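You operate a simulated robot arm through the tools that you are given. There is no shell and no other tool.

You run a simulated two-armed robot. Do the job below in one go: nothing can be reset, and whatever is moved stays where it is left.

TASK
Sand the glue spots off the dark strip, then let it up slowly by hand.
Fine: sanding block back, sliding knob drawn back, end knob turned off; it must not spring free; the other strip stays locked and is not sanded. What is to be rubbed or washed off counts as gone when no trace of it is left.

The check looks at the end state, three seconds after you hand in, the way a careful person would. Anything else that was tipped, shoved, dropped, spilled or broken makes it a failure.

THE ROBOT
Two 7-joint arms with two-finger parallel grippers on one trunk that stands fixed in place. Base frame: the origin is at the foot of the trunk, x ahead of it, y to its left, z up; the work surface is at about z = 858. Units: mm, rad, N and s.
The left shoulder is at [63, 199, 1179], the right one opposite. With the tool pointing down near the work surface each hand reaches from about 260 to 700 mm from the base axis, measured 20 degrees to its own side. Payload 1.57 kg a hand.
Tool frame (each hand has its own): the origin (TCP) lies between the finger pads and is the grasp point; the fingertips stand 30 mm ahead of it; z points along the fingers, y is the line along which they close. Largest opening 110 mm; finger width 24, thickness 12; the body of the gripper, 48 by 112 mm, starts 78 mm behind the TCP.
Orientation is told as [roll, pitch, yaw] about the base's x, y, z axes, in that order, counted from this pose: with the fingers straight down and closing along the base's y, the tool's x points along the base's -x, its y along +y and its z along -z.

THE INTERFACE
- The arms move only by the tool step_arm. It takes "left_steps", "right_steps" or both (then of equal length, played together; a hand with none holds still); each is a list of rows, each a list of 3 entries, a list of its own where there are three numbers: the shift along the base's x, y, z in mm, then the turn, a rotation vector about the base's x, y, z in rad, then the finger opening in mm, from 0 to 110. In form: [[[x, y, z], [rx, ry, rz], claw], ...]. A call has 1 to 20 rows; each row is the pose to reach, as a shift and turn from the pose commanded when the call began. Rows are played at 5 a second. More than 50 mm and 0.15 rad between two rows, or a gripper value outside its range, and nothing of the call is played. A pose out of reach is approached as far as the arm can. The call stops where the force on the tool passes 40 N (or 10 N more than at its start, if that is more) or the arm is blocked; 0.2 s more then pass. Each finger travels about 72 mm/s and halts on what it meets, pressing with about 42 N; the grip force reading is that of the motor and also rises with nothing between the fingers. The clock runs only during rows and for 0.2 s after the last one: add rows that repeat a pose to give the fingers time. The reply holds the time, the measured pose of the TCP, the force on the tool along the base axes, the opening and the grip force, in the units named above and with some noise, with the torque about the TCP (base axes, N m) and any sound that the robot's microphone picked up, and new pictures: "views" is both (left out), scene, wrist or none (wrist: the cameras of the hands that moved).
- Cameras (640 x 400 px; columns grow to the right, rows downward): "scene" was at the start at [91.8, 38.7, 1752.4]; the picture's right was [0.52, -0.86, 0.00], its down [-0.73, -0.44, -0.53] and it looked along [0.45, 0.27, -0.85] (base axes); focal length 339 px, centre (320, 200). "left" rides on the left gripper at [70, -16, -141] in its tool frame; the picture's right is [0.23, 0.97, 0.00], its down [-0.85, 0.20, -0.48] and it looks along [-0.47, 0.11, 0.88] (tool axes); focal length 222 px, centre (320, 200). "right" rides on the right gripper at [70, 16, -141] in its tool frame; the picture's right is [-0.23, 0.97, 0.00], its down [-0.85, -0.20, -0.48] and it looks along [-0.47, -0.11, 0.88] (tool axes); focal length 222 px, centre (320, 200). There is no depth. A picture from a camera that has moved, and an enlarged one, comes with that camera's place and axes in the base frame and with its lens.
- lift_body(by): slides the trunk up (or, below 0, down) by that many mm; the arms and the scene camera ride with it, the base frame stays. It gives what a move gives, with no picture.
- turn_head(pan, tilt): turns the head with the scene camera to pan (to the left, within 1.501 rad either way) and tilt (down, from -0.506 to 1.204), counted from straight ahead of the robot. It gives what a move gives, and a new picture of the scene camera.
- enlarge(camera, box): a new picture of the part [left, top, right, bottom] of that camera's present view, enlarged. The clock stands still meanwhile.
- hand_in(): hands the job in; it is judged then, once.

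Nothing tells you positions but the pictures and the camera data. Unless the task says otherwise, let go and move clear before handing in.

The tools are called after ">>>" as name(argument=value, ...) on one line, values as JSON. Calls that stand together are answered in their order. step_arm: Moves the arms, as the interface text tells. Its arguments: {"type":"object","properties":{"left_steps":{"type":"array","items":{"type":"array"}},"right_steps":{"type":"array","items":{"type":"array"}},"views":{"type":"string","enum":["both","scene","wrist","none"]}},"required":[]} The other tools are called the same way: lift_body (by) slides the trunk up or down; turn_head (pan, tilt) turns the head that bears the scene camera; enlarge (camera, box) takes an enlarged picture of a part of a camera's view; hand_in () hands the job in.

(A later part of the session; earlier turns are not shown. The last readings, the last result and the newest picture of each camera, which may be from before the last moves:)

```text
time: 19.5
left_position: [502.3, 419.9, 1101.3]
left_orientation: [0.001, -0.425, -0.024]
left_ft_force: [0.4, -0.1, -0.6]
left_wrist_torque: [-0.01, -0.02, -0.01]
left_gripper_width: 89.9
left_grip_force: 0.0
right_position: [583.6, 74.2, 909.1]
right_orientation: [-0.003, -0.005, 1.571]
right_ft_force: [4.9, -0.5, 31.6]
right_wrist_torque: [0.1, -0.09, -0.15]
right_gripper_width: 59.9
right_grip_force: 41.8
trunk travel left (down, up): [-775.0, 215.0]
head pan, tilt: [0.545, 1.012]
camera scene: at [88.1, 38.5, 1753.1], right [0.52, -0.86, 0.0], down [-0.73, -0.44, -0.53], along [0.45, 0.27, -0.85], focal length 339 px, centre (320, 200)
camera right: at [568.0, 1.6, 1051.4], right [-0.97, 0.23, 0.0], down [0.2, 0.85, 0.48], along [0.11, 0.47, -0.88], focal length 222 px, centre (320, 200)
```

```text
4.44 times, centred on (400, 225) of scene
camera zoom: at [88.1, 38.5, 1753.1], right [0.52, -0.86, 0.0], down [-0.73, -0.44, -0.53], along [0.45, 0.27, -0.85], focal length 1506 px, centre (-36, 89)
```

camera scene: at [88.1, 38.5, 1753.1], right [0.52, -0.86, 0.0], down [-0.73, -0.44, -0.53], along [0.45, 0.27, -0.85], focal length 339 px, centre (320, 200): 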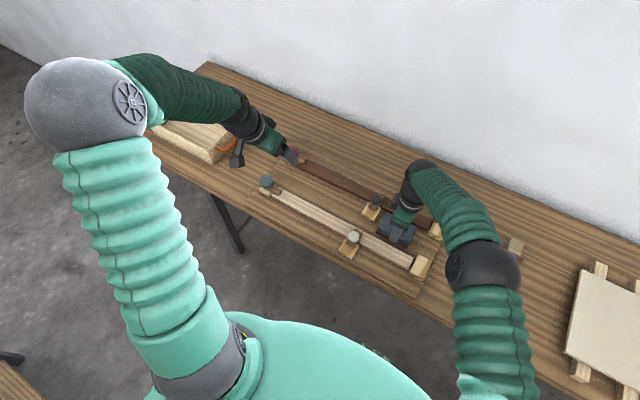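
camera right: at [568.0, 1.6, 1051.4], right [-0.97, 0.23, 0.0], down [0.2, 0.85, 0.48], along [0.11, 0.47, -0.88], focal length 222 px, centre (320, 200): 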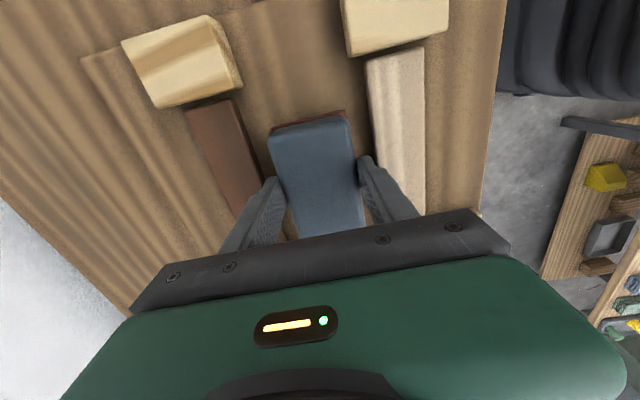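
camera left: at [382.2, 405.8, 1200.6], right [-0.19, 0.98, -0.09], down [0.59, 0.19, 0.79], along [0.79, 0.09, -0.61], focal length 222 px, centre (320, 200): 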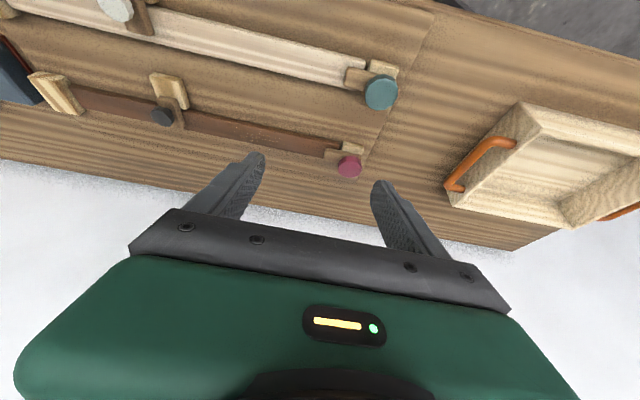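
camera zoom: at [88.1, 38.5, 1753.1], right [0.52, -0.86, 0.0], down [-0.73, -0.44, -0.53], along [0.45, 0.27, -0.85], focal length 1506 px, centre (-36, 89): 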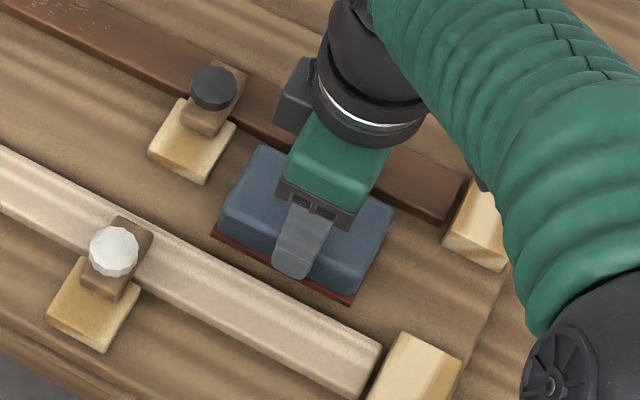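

It touched down on the board at TCP z≈909, so the board is about 12 mm thick. I'll relax the pressure, open just enough to clear, and rise away.

>>> step_arm(right_steps=[[[0, 0, 3], [0, 0, 0], 30], [[0, 0, 3], [0, 0, 0], 45], [[0, 0, 3], [0, 0, 0], 60], [[0, 0, 3], [0, 0, 0], 70], [[0, 0, 3], [0, 0, 0], 70]], views="none")

>>> step_arm(right_steps=[[[0, 0, 15], [0, 0, 0], 70], [[0, 0, 45], [0, 0, 0], 70], [[0, 0, 90], [0, 0, 0], 70], [[0, -45, 100], [0, 0, -0.143], 70], [[0, -90, 120], [0, 0, -0.286], 70], [[-20, -130, 140], [0, 0, -0.429], 70], [[-40, -170, 160], [0, 0, -0.572], 70], [[-60, -210, 180], [0, 0, -0.715], 70], [[-80, -250, 200], [0, 0, -0.858], 70], [[-110, -280, 210], [0, 0, -1.001], 70], [[-130, -310, 210], [0, 0, -1.144], 70], [[-150, -340, 210], [0, 0, -1.287], 70], [[-160, -370, 210], [0, 0, -1.43], 70], [[-160, -400, 210], [0, 0, -1.571], 70]], views="scene")

>>> enlarge(camera="scene", box=[340, 180, 460, 270])

```text
time: 20.7
left_position: [502.4, 420.8, 1100.1]
left_orientation: [0.003, -0.422, -0.022]
left_ft_force: [0.9, 0.2, -1.4]
left_wrist_torque: [0.02, 0.0, 0.0]
left_gripper_width: 90.1
left_grip_force: 0.1
right_position: [582.0, 72.4, 909.1]
right_orientation: [0.001, -0.002, 1.574]
right_ft_force: [0.8, -0.4, 0.2]
right_wrist_torque: [0.02, -0.02, 0.0]
right_gripper_width: 69.9
right_grip_force: 0.0
trunk travel left (down, up): [-775.0, 215.0]
head pan, tilt: [0.545, 1.012]
```

```text
time: 23.7
left_position: [503.7, 418.0, 1100.4]
left_orientation: [0.004, -0.422, -0.024]
left_ft_force: [0.8, -0.2, -0.2]
left_wrist_torque: [0.02, 0.0, -0.03]
left_gripper_width: 90.0
left_grip_force: 0.1
right_position: [424.2, -331.1, 1118.3]
right_orientation: [-0.001, -0.004, -0.002]
right_ft_force: [0.1, -0.9, 1.1]
right_wrist_torque: [-0.02, 0.02, 0.0]
right_gripper_width: 70.1
right_grip_force: 0.1
trunk travel left (down, up): [-775.0, 215.0]
head pan, tilt: [0.545, 1.012]
camera scene: at [91.7, 35.1, 1752.5], right [0.52, -0.86, 0.0], down [-0.73, -0.44, -0.53], along [0.45, 0.27, -0.85], focal length 339 px, centre (320, 200)
```

scene: 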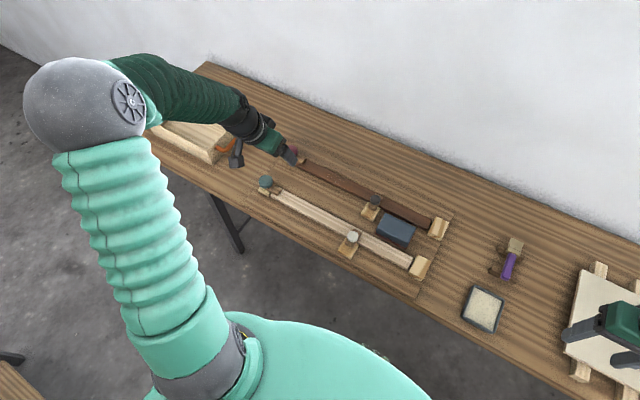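

```text
4.44 times, centred on (400, 225) of scene
camera zoom: at [91.7, 35.1, 1752.5], right [0.52, -0.86, 0.0], down [-0.73, -0.44, -0.53], along [0.45, 0.27, -0.85], focal length 1506 px, centre (-36, 89)
```

zoom: 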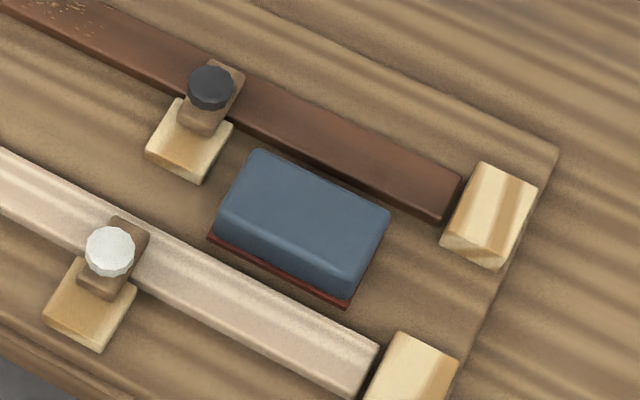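

The block rests squarely between the strips. I'll bring the left hand over it, fully open, with a forward tilt of about 0.3 rad.

>>> step_arm(left_steps=[[[10, -43, 0], [0, 0.03, 0], 95], [[20, -86, 0], [0, 0.06, 0], 100], [[30, -129, 0], [0, 0.09, 0.01], 110], [[40, -172, 0], [0, 0.12, 0.02], 110], [[50, -215, 0], [0, 0.12, 0.024], 110], [[60, -258, -20], [0, 0.12, 0.024], 110], [[70, -301, -40], [0, 0.12, 0.024], 110], [[80, -345, -60], [0, 0.12, 0.024], 110], [[80, -347, -90], [0, 0.12, 0.024], 110], [[80, -347, -90], [0, 0.12, 0.024], 110]], views="both")

>>> enlarge(camera="left", box=[200, 60, 480, 240])

```text
time: 25.9
left_position: [584.7, 71.9, 1012.0]
left_orientation: [0.0, -0.302, 0.002]
left_ft_force: [-0.6, 0.2, 0.9]
left_wrist_torque: [0.02, 0.01, -0.02]
left_gripper_width: 110.3
left_grip_force: 0.1
right_position: [423.6, -329.1, 1120.9]
right_orientation: [0.0, -0.004, 0.001]
right_ft_force: [-0.8, 0.2, 0.4]
right_wrist_torque: [0.03, 0.01, 0.0]
right_gripper_width: 70.1
right_grip_force: 0.0
trunk travel left (down, up): [-775.0, 215.0]
head pan, tilt: [0.545, 1.012]
camera scene: at [91.9, 36.1, 1752.5], right [0.52, -0.86, 0.0], down [-0.73, -0.44, -0.53], along [0.45, 0.27, -0.85], focal length 339 px, centre (320, 200)
camera left: at [475.7, 54.8, 1124.7], right [-0.22, 0.97, -0.07], down [0.67, 0.2, 0.71], along [0.71, 0.11, -0.7], focal length 222 px, centre (320, 200)
```

scene: 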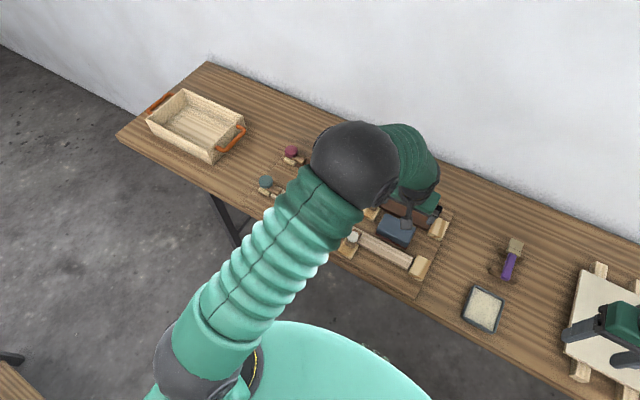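
left: 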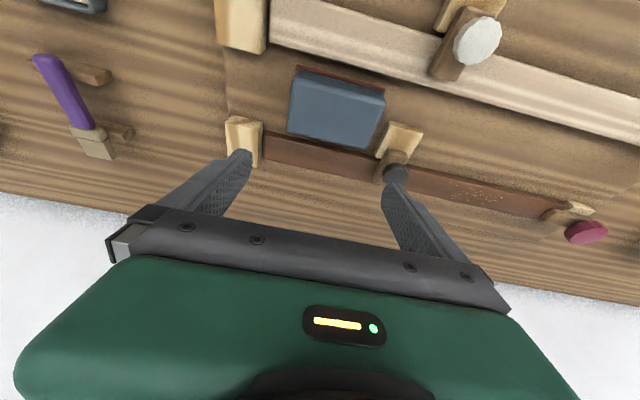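

```text
2.22 times, centred on (340, 150) of left
camera zoom: at [475.7, 54.8, 1124.7], right [-0.22, 0.97, -0.07], down [0.67, 0.2, 0.71], along [0.71, 0.11, -0.7], focal length 494 px, centre (276, 311)
```

zoom: 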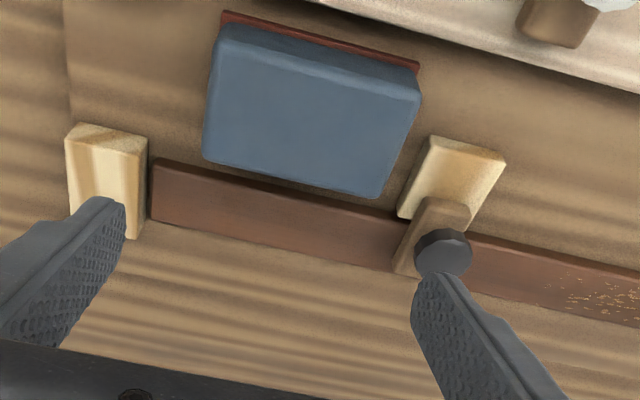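

The block's sole spans y≈28–124, centre y≈76. The slider base begins near y≈143, so the left finger must stay high and narrow there. I'll grip the block's upper part, with the fingertips at about z 888.

>>> step_arm(left_steps=[[[-10, 4.5, -20], [0, 0, 0], 106], [[-10, 4.5, -45], [0, 0, 0], 106], [[-10, 4.5, -65], [0, 0, 0], 106], [[-10, 4.5, -65], [0, 0, 0], 106]], views="wrist")

>>> enlarge(camera="left", box=[200, 60, 480, 240])

>>> enlarge(camera="scene", box=[340, 180, 460, 270])

```text
time: 26.9
left_position: [573.0, 75.5, 945.6]
left_orientation: [0.001, -0.303, -0.001]
left_ft_force: [-0.5, -0.2, -0.9]
left_wrist_torque: [-0.02, 0.01, 0.01]
left_gripper_width: 106.3
left_grip_force: 0.2
right_position: [423.7, -330.3, 1120.1]
right_orientation: [0.002, -0.005, 0.002]
right_ft_force: [0.5, -0.5, 0.4]
right_wrist_torque: [0.02, -0.01, 0.01]
right_gripper_width: 70.0
right_grip_force: 0.0
trunk travel left (down, up): [-775.0, 215.0]
head pan, tilt: [0.545, 1.012]
camera left: at [465.3, 58.3, 1060.1], right [-0.22, 0.97, -0.07], down [0.67, 0.2, 0.71], along [0.71, 0.11, -0.7], focal length 222 px, centre (320, 200)
```

left: 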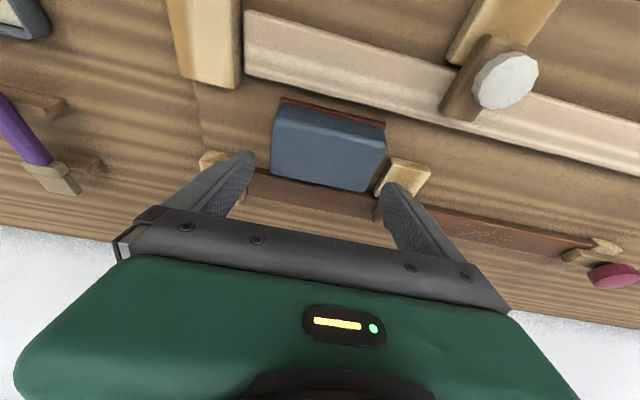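

```text
2.22 times, centred on (340, 150) of left
camera zoom: at [465.3, 58.3, 1060.1], right [-0.22, 0.97, -0.07], down [0.67, 0.2, 0.71], along [0.71, 0.11, -0.7], focal length 494 px, centre (276, 311)
```

zoom: 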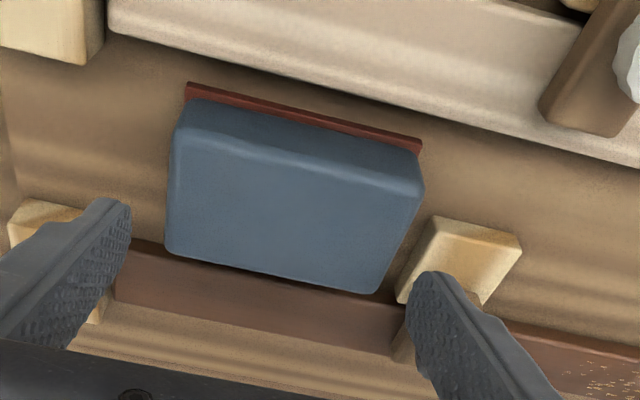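

```text
4.44 times, centred on (400, 225) of scene
camera zoom: at [91.5, 34.3, 1752.6], right [0.52, -0.86, 0.0], down [-0.73, -0.44, -0.53], along [0.45, 0.28, -0.85], focal length 1506 px, centre (-36, 89)
```

zoom: 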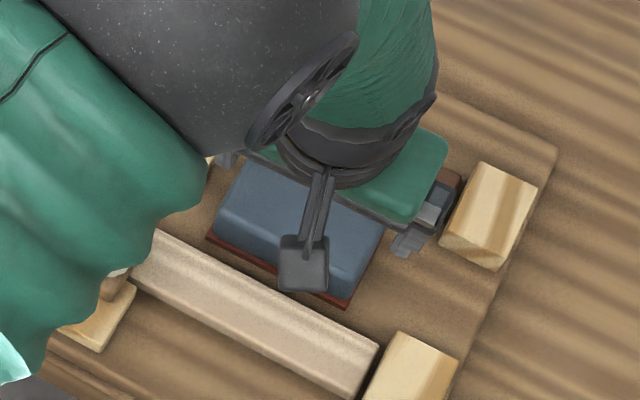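

The hand is centred on the block: TCP y 75.5 against a block centre of 76. I'll lower to the grip height with a slightly narrower opening, then close.

>>> step_arm(left_steps=[[[0, 0.5, 0], [0, 0, 0], 102], [[0, 0.5, -15], [0, 0, 0], 102], [[0, 0.5, -28], [0, 0, 0], 102], [[0, 0.5, -28], [0, 0, 0], 102]], views="wrist")

```text
time: 27.9
left_position: [573.2, 77.4, 917.4]
left_orientation: [0.001, -0.302, 0.0]
left_ft_force: [0.5, 0.7, -0.3]
left_wrist_torque: [0.02, 0.0, 0.03]
left_gripper_width: 102.2
left_grip_force: 0.3
right_position: [424.5, -330.4, 1118.2]
right_orientation: [0.002, -0.004, 0.0]
right_ft_force: [0.2, 0.5, 0.0]
right_wrist_torque: [-0.03, -0.01, 0.01]
right_gripper_width: 70.3
right_grip_force: 0.0
trunk travel left (down, up): [-775.0, 215.0]
head pan, tilt: [0.545, 1.012]
camera left: at [465.4, 58.7, 1031.6], right [-0.22, 0.97, -0.07], down [0.67, 0.2, 0.71], along [0.71, 0.11, -0.7], focal length 222 px, centre (320, 200)
```

left: 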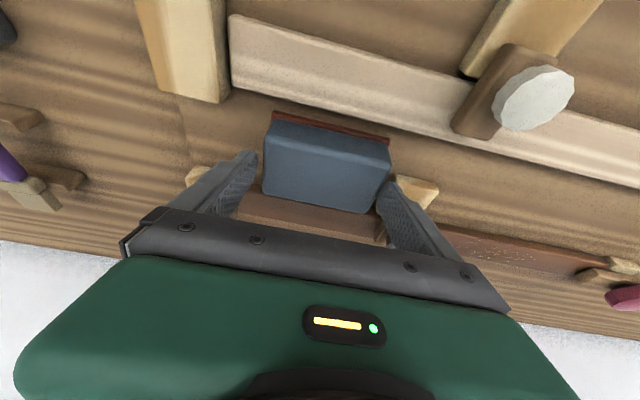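

The fingers are on both ends with no contact yet. Closing now.

>>> step_arm(left_steps=[[[0, 0, 0], [0, 0, 0], 92], [[0, 0, 0], [0, 0, 0], 80], [[0, 0, 0], [0, 0, 0], 70], [[0, 0, 0], [0, 0, 0], 70], [[0, 0, 0], [0, 0, 0], 70]], views="none")

>>> step_arm(left_steps=[[[0, 0, 15], [0, 0, 0], 70], [[0, 0, 40], [0, 0, 0], 70], [[0, 0, 70], [0, 0, 0], 70], [[0, 0, 70], [0, 0, 0], 70]], views="both")

>>> enlarge(camera="left", box=[200, 60, 480, 240])

```text
time: 29.1
left_position: [573.3, 76.1, 918.7]
left_orientation: [0.003, -0.301, 0.002]
left_ft_force: [-0.6, 0.8, 1.8]
left_wrist_torque: [0.14, -0.02, 0.04]
left_gripper_width: 97.2
left_grip_force: 42.2
right_position: [423.5, -330.0, 1119.6]
right_orientation: [0.002, -0.004, 0.001]
right_ft_force: [0.1, -0.1, -0.3]
right_wrist_torque: [-0.01, -0.01, 0.0]
right_gripper_width: 70.0
right_grip_force: 0.0
trunk travel left (down, up): [-775.0, 215.0]
head pan, tilt: [0.545, 1.012]
```

```text
time: 30.1
left_position: [575.1, 76.4, 987.9]
left_orientation: [0.001, -0.301, 0.0]
left_ft_force: [-0.6, 0.0, -1.6]
left_wrist_torque: [0.01, 0.03, 0.03]
left_gripper_width: 97.4
left_grip_force: 41.6
right_position: [424.0, -330.6, 1119.4]
right_orientation: [0.003, -0.003, 0.0]
right_ft_force: [1.0, 0.0, -0.2]
right_wrist_torque: [0.01, 0.02, -0.02]
right_gripper_width: 69.9
right_grip_force: 0.1
trunk travel left (down, up): [-775.0, 215.0]
head pan, tilt: [0.545, 1.012]
camera scene: at [92.8, 34.5, 1752.4], right [0.52, -0.86, 0.0], down [-0.73, -0.44, -0.53], along [0.45, 0.28, -0.85], focal length 339 px, centre (320, 200)
camera left: at [467.2, 58.9, 1101.8], right [-0.22, 0.97, -0.07], down [0.67, 0.2, 0.71], along [0.71, 0.11, -0.7], focal length 222 px, centre (320, 200)
```

scene: 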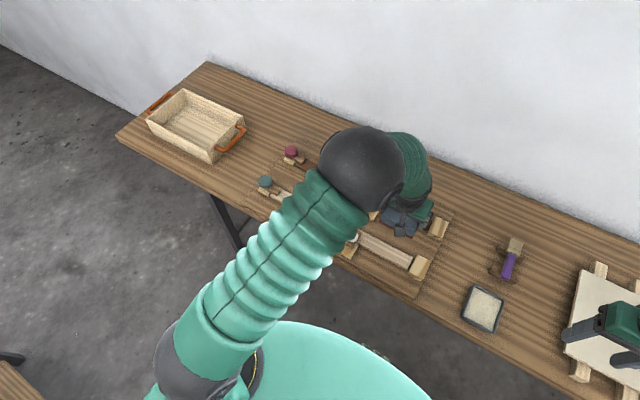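
left: 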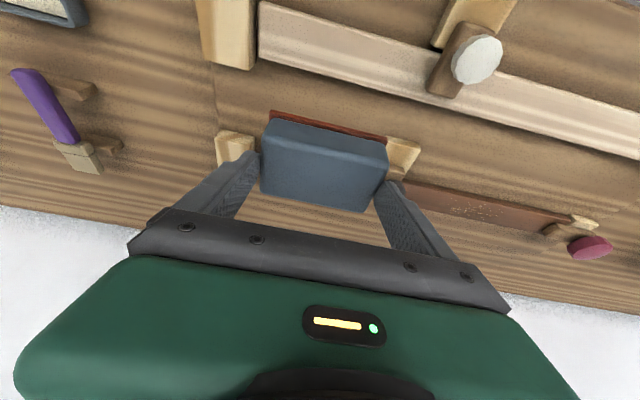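

```text
2.22 times, centred on (340, 150) of left
camera zoom: at [467.2, 58.9, 1101.8], right [-0.22, 0.97, -0.07], down [0.67, 0.2, 0.71], along [0.71, 0.11, -0.7], focal length 494 px, centre (276, 311)
```

zoom: 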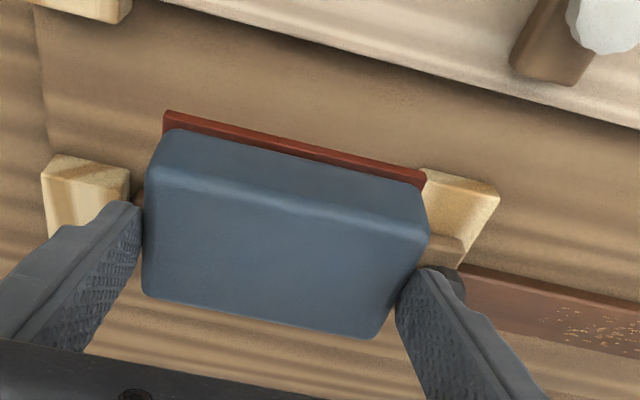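

The block is firmly held and level. I'll carry it over the glue spots, to around (650, 311).

>>> step_arm(left_steps=[[[12, 40, 0], [0, 0, 0], 70], [[25, 80, 0], [0, 0, 0], 70], [[38, 120, 0], [0, 0, 0], 70], [[50, 160, 0], [0, 0, 0], 70], [[62, 200, 0], [0, 0, 0], 70], [[75, 235, 0], [0, 0, 0], 70], [[75, 235, -25], [0, 0, 0], 70], [[75, 235, -45], [0, 0, 0], 70], [[75, 235, -45], [0, 0, 0], 70]], views="both")

>>> enlarge(camera="scene", box=[270, 130, 410, 220])

```text
time: 32.1
left_position: [650.2, 312.4, 943.3]
left_orientation: [0.0, -0.304, 0.001]
left_ft_force: [1.1, -0.1, -1.8]
left_wrist_torque: [0.01, 0.03, 0.0]
left_gripper_width: 97.1
left_grip_force: 42.2
right_position: [423.7, -330.2, 1119.5]
right_orientation: [0.0, -0.004, 0.002]
right_ft_force: [-0.1, -1.6, 0.5]
right_wrist_torque: [0.02, 0.04, 0.02]
right_gripper_width: 70.0
right_grip_force: 0.0
trunk travel left (down, up): [-775.0, 215.0]
head pan, tilt: [0.545, 1.012]
camera scene: at [92.4, 36.1, 1752.5], right [0.52, -0.86, 0.0], down [-0.73, -0.44, -0.53], along [0.45, 0.27, -0.85], focal length 339 px, centre (320, 200)
camera left: at [541.1, 295.1, 1056.4], right [-0.22, 0.97, -0.07], down [0.67, 0.2, 0.71], along [0.71, 0.11, -0.7], focal length 222 px, centre (320, 200)
```

scene: 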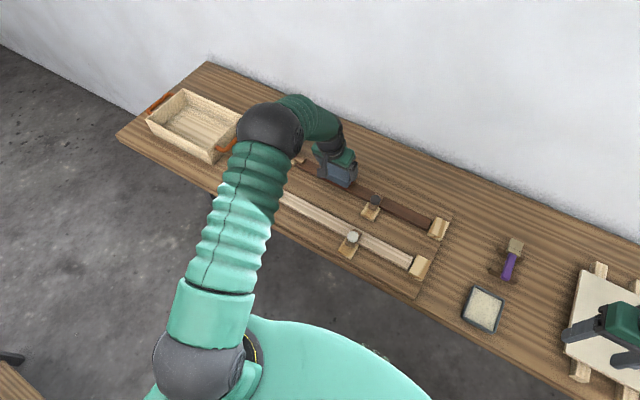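
left: 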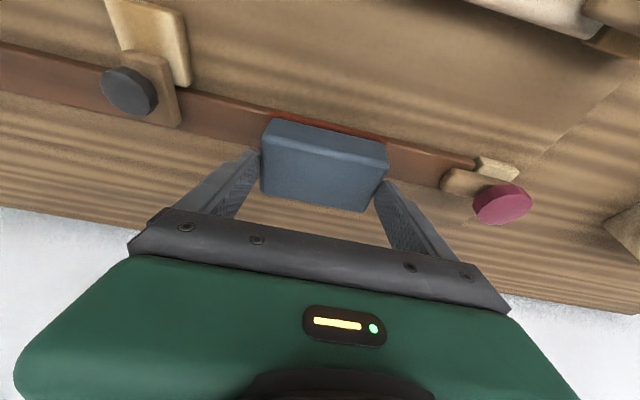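

```text
4.44 times, centred on (340, 175) of scene
camera zoom: at [92.4, 36.1, 1752.5], right [0.52, -0.86, 0.0], down [-0.73, -0.44, -0.53], along [0.45, 0.27, -0.85], focal length 1506 px, centre (231, 311)
```

zoom: 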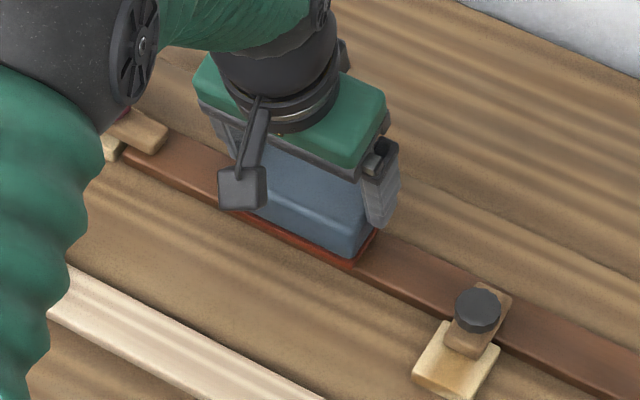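

The block is lined up over the strip, sole spanning x≈622–682 and y≈263–360. I'll lower in small steps until it makes light contact.

>>> step_arm(left_steps=[[[0, 0, -8], [0, 0, 0], 70], [[0, 0, -13], [0, 0, 0], 70], [[0, 0, -13], [0, 0, 0], 70]], views="none")

>>> step_arm(left_steps=[[[0, 0, -2], [0, 0, 0], 70], [[0, 0, -3], [0, 0, 0], 70], [[0, 0, -3], [0, 0, 0], 70]], views="none")

```text
time: 32.9
left_position: [649.4, 312.0, 931.7]
left_orientation: [0.001, -0.306, 0.003]
left_ft_force: [1.1, 1.0, 12.1]
left_wrist_torque: [-0.31, 0.12, 0.04]
left_gripper_width: 97.1
left_grip_force: 41.7
right_position: [422.8, -329.1, 1120.1]
right_orientation: [0.002, -0.004, 0.0]
right_ft_force: [-0.6, 0.1, 0.4]
right_wrist_torque: [0.02, 0.01, 0.04]
right_gripper_width: 70.0
right_grip_force: 0.1
trunk travel left (down, up): [-775.0, 215.0]
head pan, tilt: [0.545, 1.012]
```

```text
time: 33.7
left_position: [649.8, 312.2, 930.0]
left_orientation: [0.004, -0.311, -0.001]
left_ft_force: [5.3, 5.4, 30.2]
left_wrist_torque: [0.21, -0.2, 0.05]
left_gripper_width: 97.4
left_grip_force: 42.7
right_position: [421.5, -330.2, 1121.1]
right_orientation: [0.001, -0.006, 0.0]
right_ft_force: [1.1, -0.5, 0.4]
right_wrist_torque: [0.0, -0.05, 0.03]
right_gripper_width: 70.1
right_grip_force: 0.1
trunk travel left (down, up): [-775.0, 215.0]
head pan, tilt: [0.545, 1.012]
```

Contact is at TCP z≈931, so the strip top is near 884. I'll ease the pressure slightly and sand with strokes along the strip.

>>> step_arm(left_steps=[[[0, 0, 1.3], [0, 0, 0], 70], [[0, 15, 1.3], [0, 0, 0], 70], [[0, 30, 1.3], [0, 0, 0], 70], [[0, 38, 1.3], [0, 0, 0], 70], [[0, 20, 1.3], [0, 0, 0], 70], [[0, 0, 1.3], [0, 0, 0], 70], [[0, -20, 1.3], [0, 0, 0], 70], [[0, -36, 1.3], [0, 0, 0], 70], [[0, -18, 1.3], [0, 0, 0], 70], [[0, 0, 1.3], [0, 0, 0], 70], [[0, 20, 1.3], [0, 0, 0], 70], [[0, 38, 1.3], [0, 0, 0], 70], [[0, 20, 1.3], [0, 0, 0], 70], [[0, 0, 1.3], [0, 0, 0], 70], [[0, -20, 1.3], [0, 0, 0], 70], [[0, -36, 1.3], [0, 0, 0], 70], [[0, -18, 1.3], [0, 0, 0], 70], [[0, 0, 1.3], [0, 0, 0], 70]], views="both")

```text
time: 37.5
left_position: [647.1, 311.2, 928.5]
left_orientation: [0.001, -0.305, 0.001]
left_ft_force: [0.6, -4.8, 15.0]
left_wrist_torque: [-0.97, -0.18, -0.07]
left_gripper_width: 97.2
left_grip_force: 42.0
right_position: [422.1, -329.2, 1121.0]
right_orientation: [0.002, -0.004, 0.0]
right_ft_force: [1.3, 0.0, 0.1]
right_wrist_torque: [0.01, 0.02, -0.01]
right_gripper_width: 70.2
right_grip_force: 0.0
trunk travel left (down, up): [-775.0, 215.0]
head pan, tilt: [0.545, 1.012]
camera scene: at [88.4, 33.8, 1752.8], right [0.52, -0.86, 0.0], down [-0.73, -0.44, -0.53], along [0.45, 0.28, -0.85], focal length 339 px, centre (320, 200)
camera left: at [539.4, 293.6, 1043.0], right [-0.22, 0.97, -0.07], down [0.67, 0.2, 0.71], along [0.71, 0.11, -0.7], focal length 222 px, centre (320, 200)
```

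scene: 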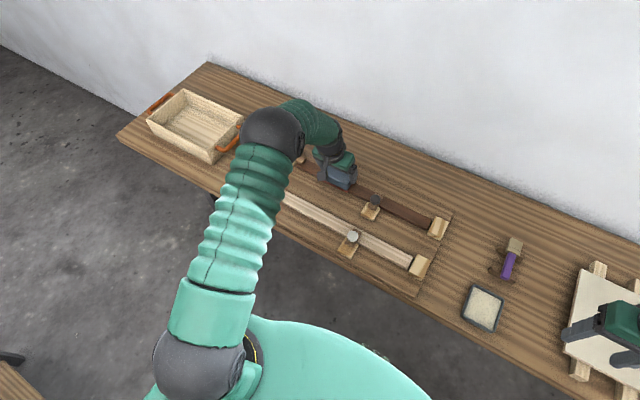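
left: 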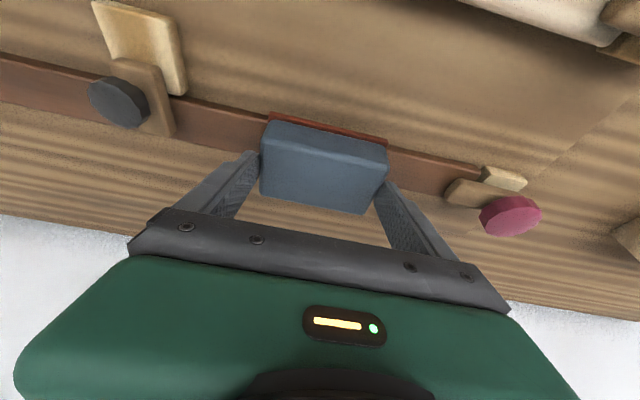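

Steady at 15 N. I'll do another set of strokes with a little side-to-side shift, then check.

>>> step_arm(left_steps=[[[3, 20, 0], [0, 0, 0], 70], [[3, 40, 0], [0, 0, 0], 70], [[3, 20, 0], [0, 0, 0], 70], [[3, 0, 0], [0, 0, 0], 70], [[3, -20, 0], [0, 0, 0], 70], [[3, -38, 0], [0, 0, 0], 70], [[-3, -38, 0], [0, 0, 0], 70], [[-3, -18, 0], [0, 0, 0], 70], [[-3, 0, 0], [0, 0, 0], 70], [[-3, 20, 0], [0, 0, 0], 70], [[-3, 40, 0], [0, 0, 0], 70], [[0, 40, 0], [0, 0, 0], 70], [[0, 20, 0], [0, 0, 0], 70], [[0, 0, 0], [0, 0, 0], 70], [[0, -20, 0], [0, 0, 0], 70], [[0, -38, 0], [0, 0, 0], 70], [[0, -18, 0], [0, 0, 0], 70], [[0, 0, 0], [0, 0, 0], 70]], views="none")

>>> step_arm(left_steps=[[[0, 0, 8], [0, 0, 0], 70], [[0, 0, 40], [0, 0, 0], 70], [[-40, -20, 60], [0, 0, 0], 70], [[-80, -50, 60], [0, 0, 0], 70], [[-80, -50, 60], [0, 0, 0], 70]], views="both")

>>> enlarge(camera="left", box=[200, 100, 560, 260])

>>> enlarge(camera="scene", box=[270, 130, 410, 220])

```text
time: 41.3
left_position: [649.0, 311.6, 928.5]
left_orientation: [0.001, -0.303, -0.002]
left_ft_force: [-0.6, -2.6, 10.6]
left_wrist_torque: [-0.05, -0.23, -0.11]
left_gripper_width: 97.3
left_grip_force: 41.7
right_position: [422.0, -329.7, 1121.0]
right_orientation: [0.0, -0.005, 0.0]
right_ft_force: [-0.2, -0.4, 0.5]
right_wrist_torque: [-0.05, -0.03, -0.03]
right_gripper_width: 69.8
right_grip_force: 0.1
trunk travel left (down, up): [-775.0, 215.0]
head pan, tilt: [0.545, 1.012]
```

```text
time: 42.5
left_position: [569.5, 261.3, 988.9]
left_orientation: [0.0, -0.301, 0.002]
left_ft_force: [-0.4, 0.8, -1.0]
left_wrist_torque: [-0.01, 0.01, 0.04]
left_gripper_width: 97.3
left_grip_force: 42.2
right_position: [425.5, -330.7, 1118.4]
right_orientation: [0.002, 0.0, 0.004]
right_ft_force: [1.1, 0.5, -0.6]
right_wrist_torque: [0.02, 0.04, 0.02]
right_gripper_width: 70.1
right_grip_force: 0.2
trunk travel left (down, up): [-775.0, 215.0]
head pan, tilt: [0.545, 1.012]
camera scene: at [93.8, 34.8, 1752.4], right [0.52, -0.86, 0.0], down [-0.73, -0.44, -0.53], along [0.45, 0.28, -0.85], focal length 339 px, centre (320, 200)
camera left: at [462.3, 243.1, 1102.5], right [-0.22, 0.97, -0.07], down [0.67, 0.2, 0.71], along [0.71, 0.11, -0.7], focal length 222 px, centre (320, 200)
```

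scene: 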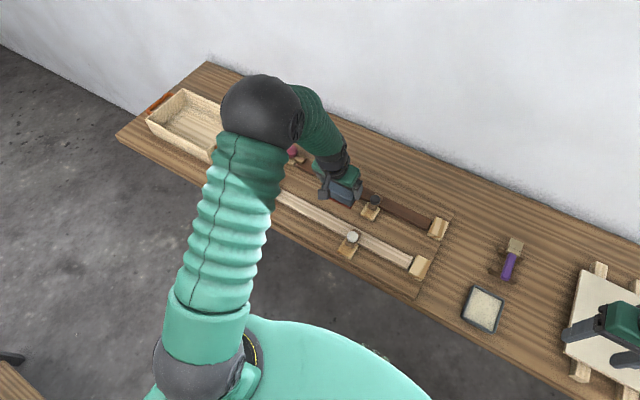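
left: 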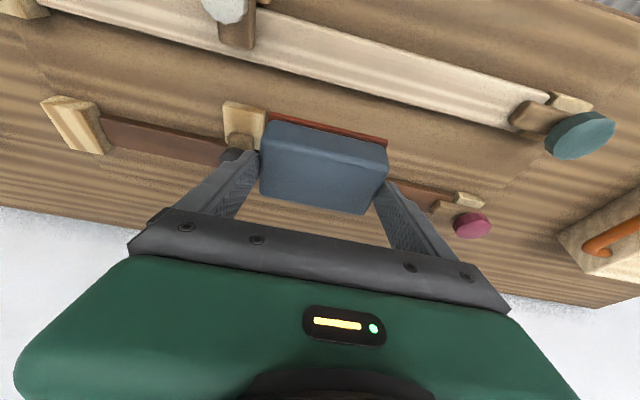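

```text
1.78 times, centred on (380, 180) of left
camera zoom: at [462.3, 243.1, 1102.5], right [-0.22, 0.97, -0.07], down [0.67, 0.2, 0.71], along [0.71, 0.11, -0.7], focal length 395 px, centre (213, 236)
```

zoom: 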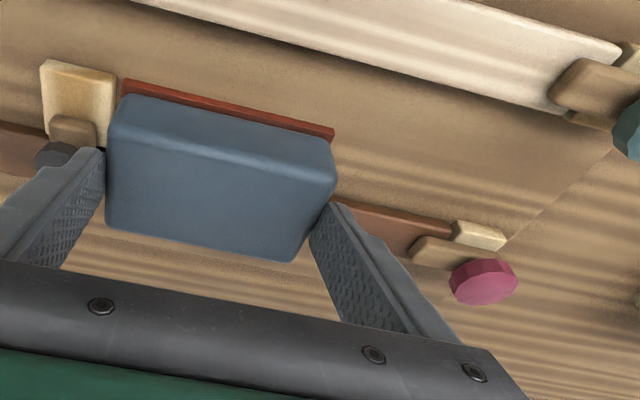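

```text
4.44 times, centred on (340, 175) of scene
camera zoom: at [93.8, 34.8, 1752.4], right [0.52, -0.86, 0.0], down [-0.73, -0.44, -0.53], along [0.45, 0.28, -0.85], focal length 1506 px, centre (231, 311)
```

zoom: 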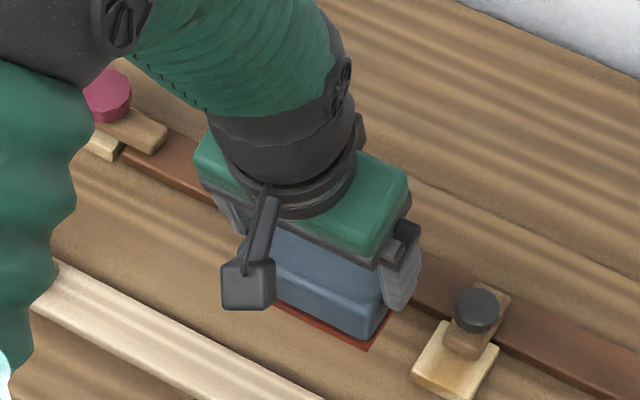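

The block hides the strip from here, so I'll move toward the relay spot and look back at the sanded area.

>>> step_arm(left_steps=[[[0, -45, 5], [0, 0, 0], 70], [[0, -90, 5], [0, 0, 0], 70], [[0, -135, 5], [0, 0, 0], 70], [[0, -180, 5], [0, 0, 0], 70], [[0, -180, 5], [0, 0, 0], 70]], views="wrist")

>>> enlarge(camera="left", box=[380, 140, 640, 270])

>>> enlarge(camera="scene", box=[270, 130, 410, 220])

```text
time: 43.7
left_position: [569.7, 81.4, 992.8]
left_orientation: [0.0, -0.303, 0.002]
left_ft_force: [0.1, 0.2, -1.8]
left_wrist_torque: [0.01, -0.01, -0.02]
left_gripper_width: 97.2
left_grip_force: 42.5
right_position: [423.9, -330.5, 1119.5]
right_orientation: [0.0, 0.0, 0.001]
right_ft_force: [0.2, -0.1, 0.0]
right_wrist_torque: [0.0, -0.03, -0.02]
right_gripper_width: 69.7
right_grip_force: 0.0
trunk travel left (down, up): [-775.0, 215.0]
head pan, tilt: [0.545, 1.012]
camera left: at [460.8, 64.1, 1106.4], right [-0.22, 0.97, -0.07], down [0.67, 0.2, 0.71], along [0.71, 0.11, -0.7], focal length 222 px, centre (320, 200)
```

left: 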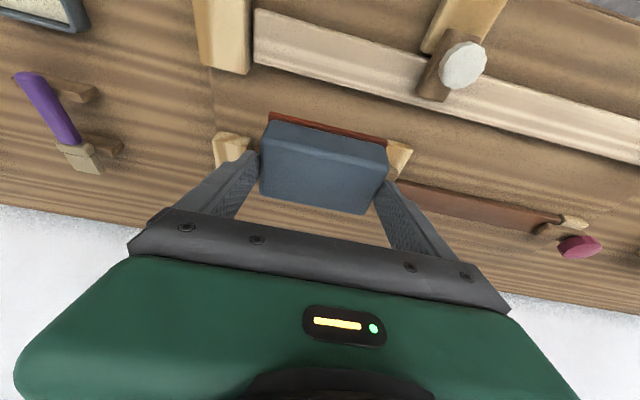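

```text
2.46 times, centred on (510, 205) of left
camera zoom: at [460.8, 64.1, 1106.4], right [-0.22, 0.97, -0.07], down [0.67, 0.2, 0.71], along [0.71, 0.11, -0.7], focal length 547 px, centre (-148, 188)
```

zoom: 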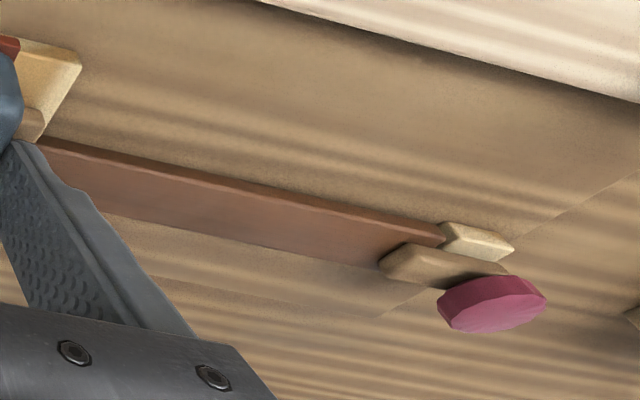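

```text
4.44 times, centred on (340, 175) of scene
camera zoom: at [92.2, 35.5, 1752.5], right [0.52, -0.86, 0.0], down [-0.73, -0.44, -0.53], along [0.45, 0.27, -0.85], focal length 1506 px, centre (231, 311)
```

zoom: 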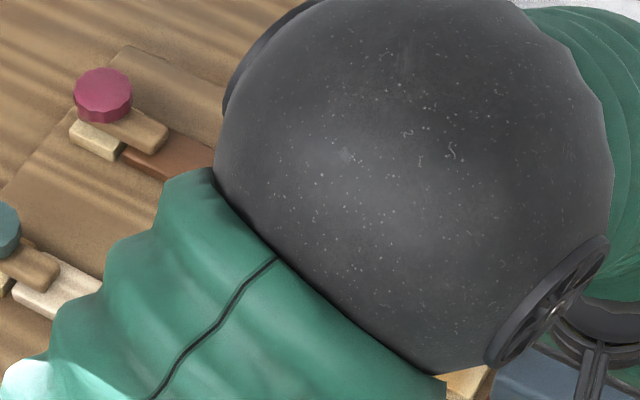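

The strip looks clean from here. I'll zoom in hard to be sure no trace remains.

>>> enlarge(camera="left", box=[395, 175, 485, 230])

>>> enlarge(camera="left", box=[470, 185, 560, 245])

```text
7.11 times, centred on (440, 202) of left
camera zoom: at [460.8, 64.1, 1106.4], right [-0.22, 0.97, -0.07], down [0.67, 0.2, 0.71], along [0.71, 0.11, -0.7], focal length 1580 px, centre (-533, 182)
```

zoom: 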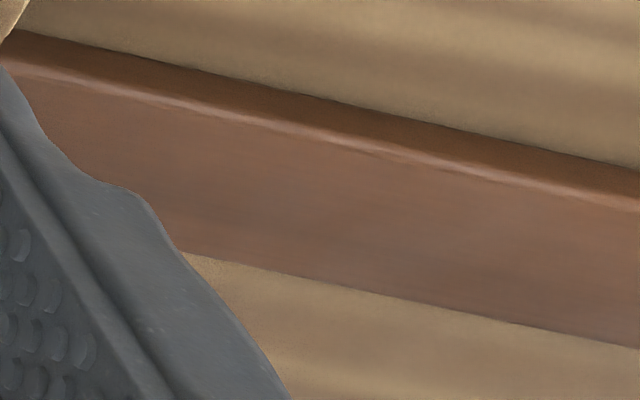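

```text
6.67 times, centred on (515, 215) of left
camera zoom: at [460.8, 64.1, 1106.4], right [-0.22, 0.97, -0.07], down [0.67, 0.2, 0.71], along [0.71, 0.11, -0.7], focal length 1481 px, centre (-980, 100)
```

zoom: 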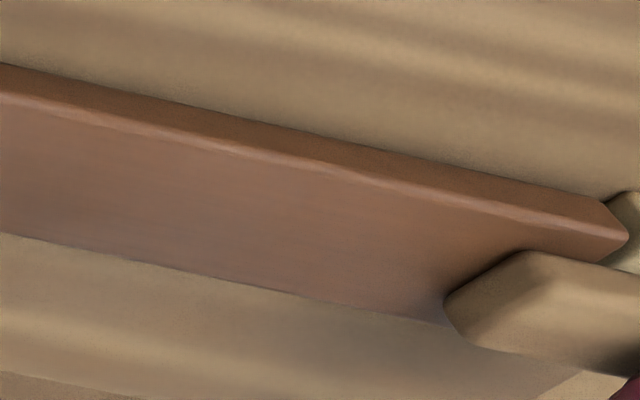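

The strip is clean. Now I'll set the block back down at the relay spot, a few mm further from the slider base this time.

>>> step_arm(left_steps=[[[4, -10, -20], [0, 0, 0], 70], [[4, -10, -45], [0, 0, 0], 70], [[4, -10, -65], [0, 0, 0], 70], [[4, -10, -70], [0, 0, 0], 70], [[4, -10, -70], [0, 0, 0], 70]], views="wrist")

```text
time: 44.9
left_position: [573.2, 70.7, 923.2]
left_orientation: [0.002, -0.302, 0.003]
left_ft_force: [0.6, -0.7, -1.9]
left_wrist_torque: [0.03, 0.01, 0.04]
left_gripper_width: 97.5
left_grip_force: 41.8
right_position: [423.6, -330.0, 1119.0]
right_orientation: [0.002, -0.004, 0.0]
right_ft_force: [-0.2, 0.5, -1.2]
right_wrist_torque: [-0.01, 0.0, -0.03]
right_gripper_width: 70.0
right_grip_force: 0.0
trunk travel left (down, up): [-775.0, 215.0]
head pan, tilt: [0.545, 1.012]
camera left: at [464.8, 54.0, 1037.0], right [-0.22, 0.97, -0.07], down [0.67, 0.2, 0.71], along [0.71, 0.11, -0.7], focal length 222 px, centre (320, 200)
```

left: 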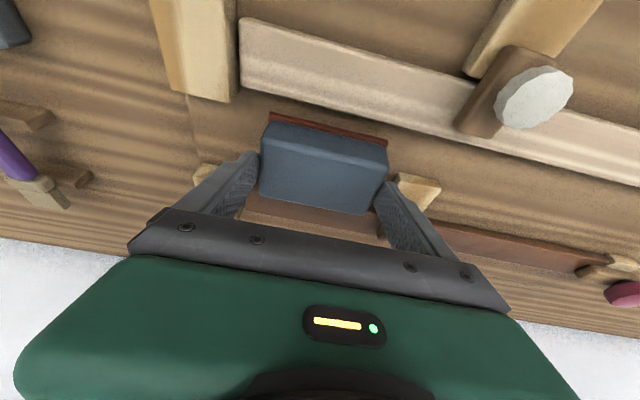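

>>> step_arm(left_steps=[[[0, 0, -2], [0, 0, 0], 70], [[0, 0, -4], [0, 0, 0], 70], [[0, 0, -5], [0, 0, 0], 70], [[0, 0, -5], [0, 0, 0], 70]], views="none")

```text
time: 45.9
left_position: [573.3, 70.1, 918.8]
left_orientation: [0.002, -0.303, 0.002]
left_ft_force: [-0.8, 0.4, -2.0]
left_wrist_torque: [-0.02, 0.01, 0.0]
left_gripper_width: 97.3
left_grip_force: 41.6
right_position: [424.2, -330.1, 1119.6]
right_orientation: [0.001, -0.002, 0.0]
right_ft_force: [0.5, 0.7, -0.3]
right_wrist_torque: [0.0, -0.04, -0.01]
right_gripper_width: 69.9
right_grip_force: 0.0
trunk travel left (down, up): [-775.0, 215.0]
head pan, tilt: [0.545, 1.012]
```

>>> step_arm(left_steps=[[[0, 0, -1], [0, 0, 0], 70], [[0, 0, -2], [0, 0, 0], 70], [[0, 0, -3], [0, 0, 0], 70], [[0, 0, -3], [0, 0, 0], 70]], views="none")

```text
time: 46.9
left_position: [573.0, 70.6, 915.5]
left_orientation: [0.002, -0.305, -0.001]
left_ft_force: [0.6, -0.2, 2.0]
left_wrist_torque: [0.06, -0.12, 0.01]
left_gripper_width: 97.2
left_grip_force: 41.9
right_position: [423.0, -329.6, 1119.9]
right_orientation: [0.002, -0.002, 0.0]
right_ft_force: [0.2, -0.6, 0.3]
right_wrist_torque: [0.03, 0.02, 0.03]
right_gripper_width: 70.2
right_grip_force: 0.1
trunk travel left (down, up): [-775.0, 215.0]
head pan, tilt: [0.545, 1.012]
```

It's just touching. I'll open and rise clear, then bring the left arm back out of the way.

>>> step_arm(left_steps=[[[0, 0, -0.7], [0, 0, 0], 80], [[0, 0, -0.7], [0, 0, 0], 100], [[0, 0, 0], [0, 0, 0], 106], [[0, 0, 0], [0, 0, 0], 106], [[0, 0, 15], [0, 0, 0], 106], [[0, 0, 45], [0, 0, 0], 106], [[0, 0, 90], [0, 0, 0], 106]], views="none")

>>> step_arm(left_steps=[[[0, 45, 15], [0, 0, 0], 90], [[0, 90, 30], [0, 0, 0], 70], [[0, 135, 45], [0, 0, 0], 40], [[0, 180, 60], [0, 0, 0], 20], [[-10, 225, 75], [0, 0, 0], 0], [[-30, 270, 90], [0, 0, 0], 0], [[-60, 310, 95], [0, 0, 0], 0], [[-80, 345, 95], [0, 0, 0], 0]], views="both")

>>> enlarge(camera="scene", box=[270, 130, 450, 250])

>>> enlarge(camera="left", box=[0, 20, 400, 220])

```text
time: 48.5
left_position: [571.7, 71.3, 1006.9]
left_orientation: [0.002, -0.303, -0.002]
left_ft_force: [0.2, -0.9, -0.4]
left_wrist_torque: [-0.02, -0.02, 0.02]
left_gripper_width: 105.9
left_grip_force: 0.0
right_position: [423.6, -329.7, 1120.0]
right_orientation: [0.002, -0.003, -0.001]
right_ft_force: [-0.4, 0.0, 0.4]
right_wrist_torque: [0.03, -0.03, -0.01]
right_gripper_width: 70.0
right_grip_force: 0.1
trunk travel left (down, up): [-775.0, 215.0]
head pan, tilt: [0.545, 1.012]
```

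```text
refused: row 6 steps farther than a row can; nothing moved
```

```text
3.33 times, centred on (360, 190) of scene
camera zoom: at [89.6, 34.4, 1752.6], right [0.52, -0.86, 0.0], down [-0.73, -0.44, -0.53], along [0.45, 0.28, -0.85], focal length 1129 px, centre (187, 233)
```

zoom: 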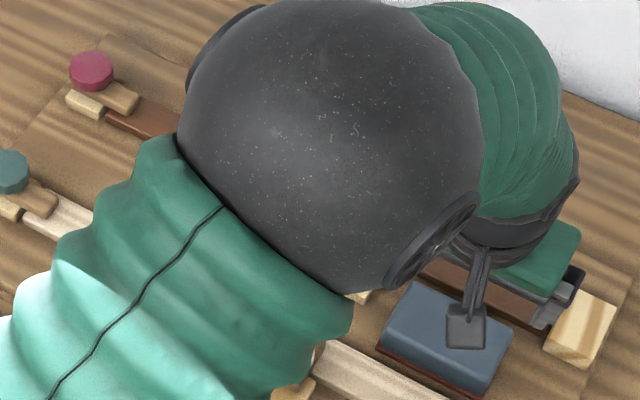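

```text
1.60 times, centred on (200, 120) of left
camera zoom: at [463.5, 53.7, 1120.7], right [-0.22, 0.97, -0.07], down [0.67, 0.2, 0.71], along [0.71, 0.11, -0.7], focal length 355 px, centre (512, 328)
```

zoom: 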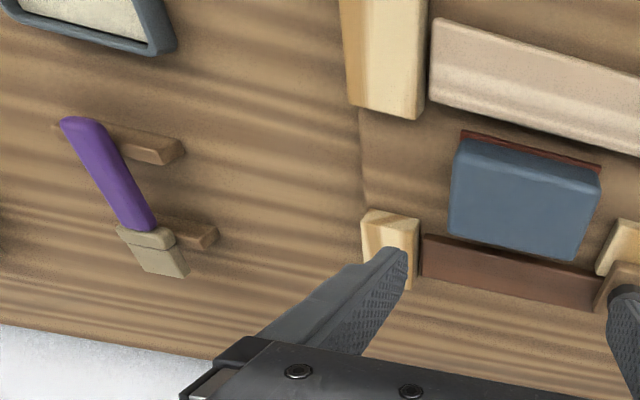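

The block is back on the board. I'll retract the left arm, then send the right hand to fetch the block.

>>> step_arm(left_steps=[[[0, 40, 12], [0, 0, 0], 90], [[0, 80, 24], [0, 0, 0], 70], [[0, 120, 36], [0, 0, 0], 40], [[0, 160, 48], [0, 0, 0], 20], [[-5, 200, 60], [0, 0, 0], 0], [[-15, 240, 72], [0, 0, 0], 0], [[-30, 280, 84], [0, 0, 0], 0], [[-50, 318, 95], [0, 0, 0], 0], [[-75, 345, 95], [0, 0, 0], 0], [[-75, 345, 95], [0, 0, 0], 0]], views="both")

>>> enlarge(camera="scene", box=[270, 130, 450, 250])

>>> enlarge(camera="left", box=[160, 60, 320, 160])

```text
time: 50.7
left_position: [496.4, 417.1, 1099.7]
left_orientation: [0.0, -0.304, 0.003]
left_ft_force: [-0.4, 0.1, 0.8]
left_wrist_torque: [0.01, -0.01, 0.01]
left_gripper_width: 0.1
left_grip_force: 21.4
right_position: [424.2, -328.2, 1120.0]
right_orientation: [-0.001, -0.002, 0.0]
right_ft_force: [-0.8, 0.4, -0.2]
right_wrist_torque: [-0.02, 0.01, 0.01]
right_gripper_width: 70.0
right_grip_force: 0.1
trunk travel left (down, up): [-775.0, 215.0]
head pan, tilt: [0.545, 1.012]
camera scene: at [91.6, 37.1, 1752.5], right [0.52, -0.86, 0.0], down [-0.73, -0.44, -0.53], along [0.45, 0.27, -0.85], focal length 339 px, centre (320, 200)
camera left: at [389.3, 400.2, 1213.3], right [-0.22, 0.97, -0.07], down [0.67, 0.2, 0.71], along [0.71, 0.11, -0.7], focal length 222 px, centre (320, 200)
```

scene: 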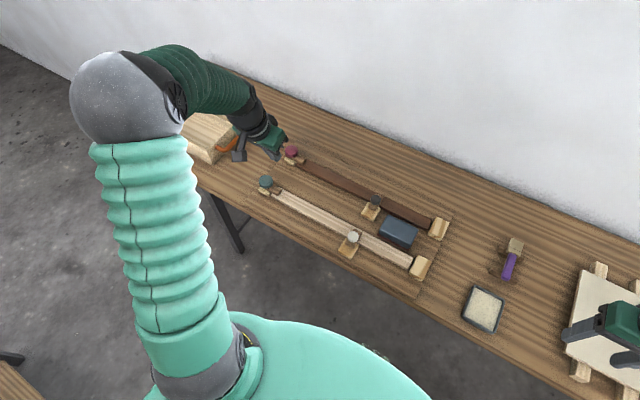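
left: 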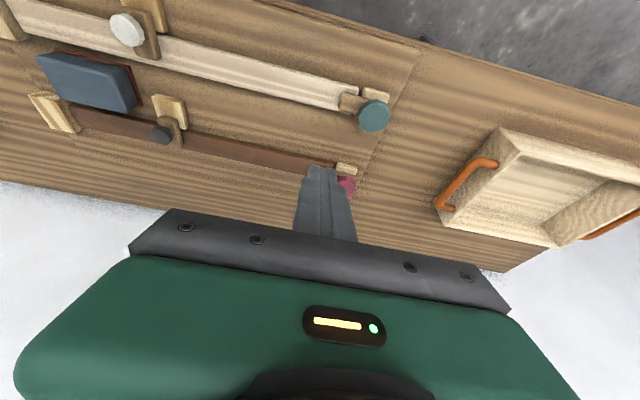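

```text
3.33 times, centred on (360, 190) of scene
camera zoom: at [91.6, 37.1, 1752.5], right [0.52, -0.86, 0.0], down [-0.73, -0.44, -0.53], along [0.45, 0.27, -0.85], focal length 1129 px, centre (187, 233)
```

zoom: 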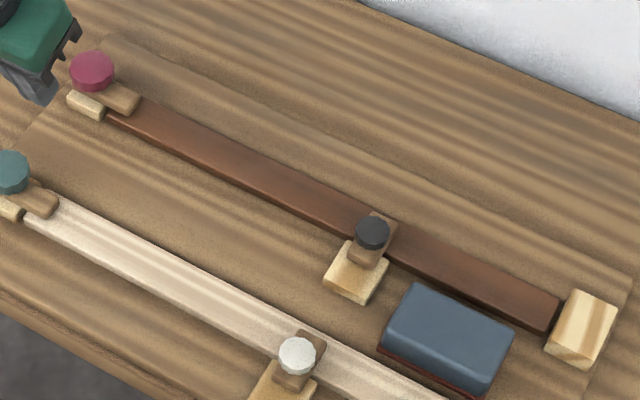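

```text
4.00 times, centred on (240, 110) of left
camera zoom: at [389.3, 400.2, 1213.3], right [-0.22, 0.97, -0.07], down [0.67, 0.2, 0.71], along [0.71, 0.11, -0.7], focal length 888 px, centre (640, 560)
```

zoom: 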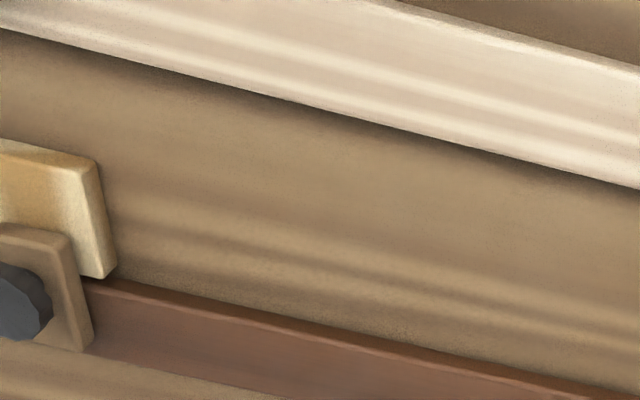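

>>> enlarge(camera="scene", box=[310, 155, 380, 205])

>>> enlarge(camera="scene", box=[365, 200, 445, 255])

```text
8.00 times, centred on (345, 180) of scene
camera zoom: at [91.6, 37.1, 1752.5], right [0.52, -0.86, 0.0], down [-0.73, -0.44, -0.53], along [0.45, 0.27, -0.85], focal length 2710 px, centre (120, 360)
```

zoom: 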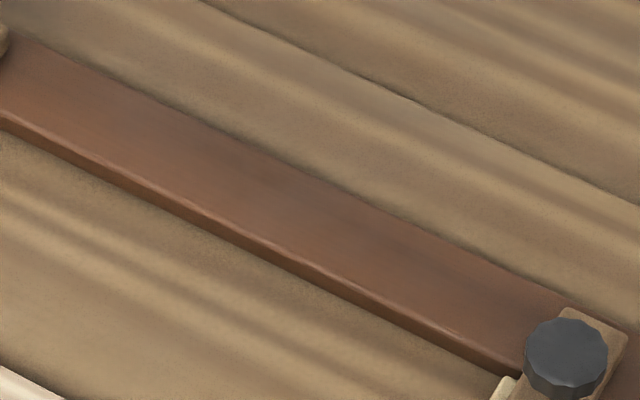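

```text
7.27 times, centred on (405, 228) of scene
camera zoom: at [91.6, 37.1, 1752.5], right [0.52, -0.86, 0.0], down [-0.73, -0.44, -0.53], along [0.45, 0.27, -0.85], focal length 2464 px, centre (-298, 0)
```

zoom: 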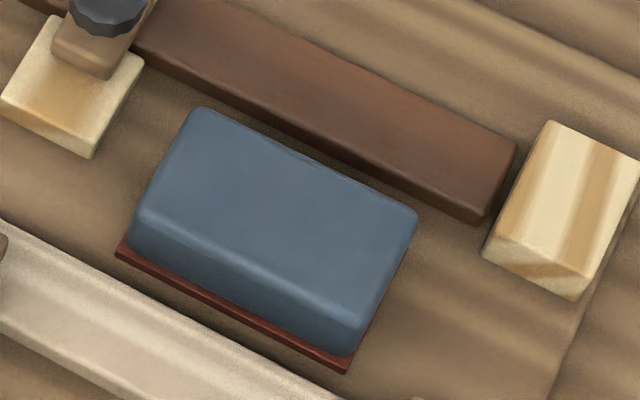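

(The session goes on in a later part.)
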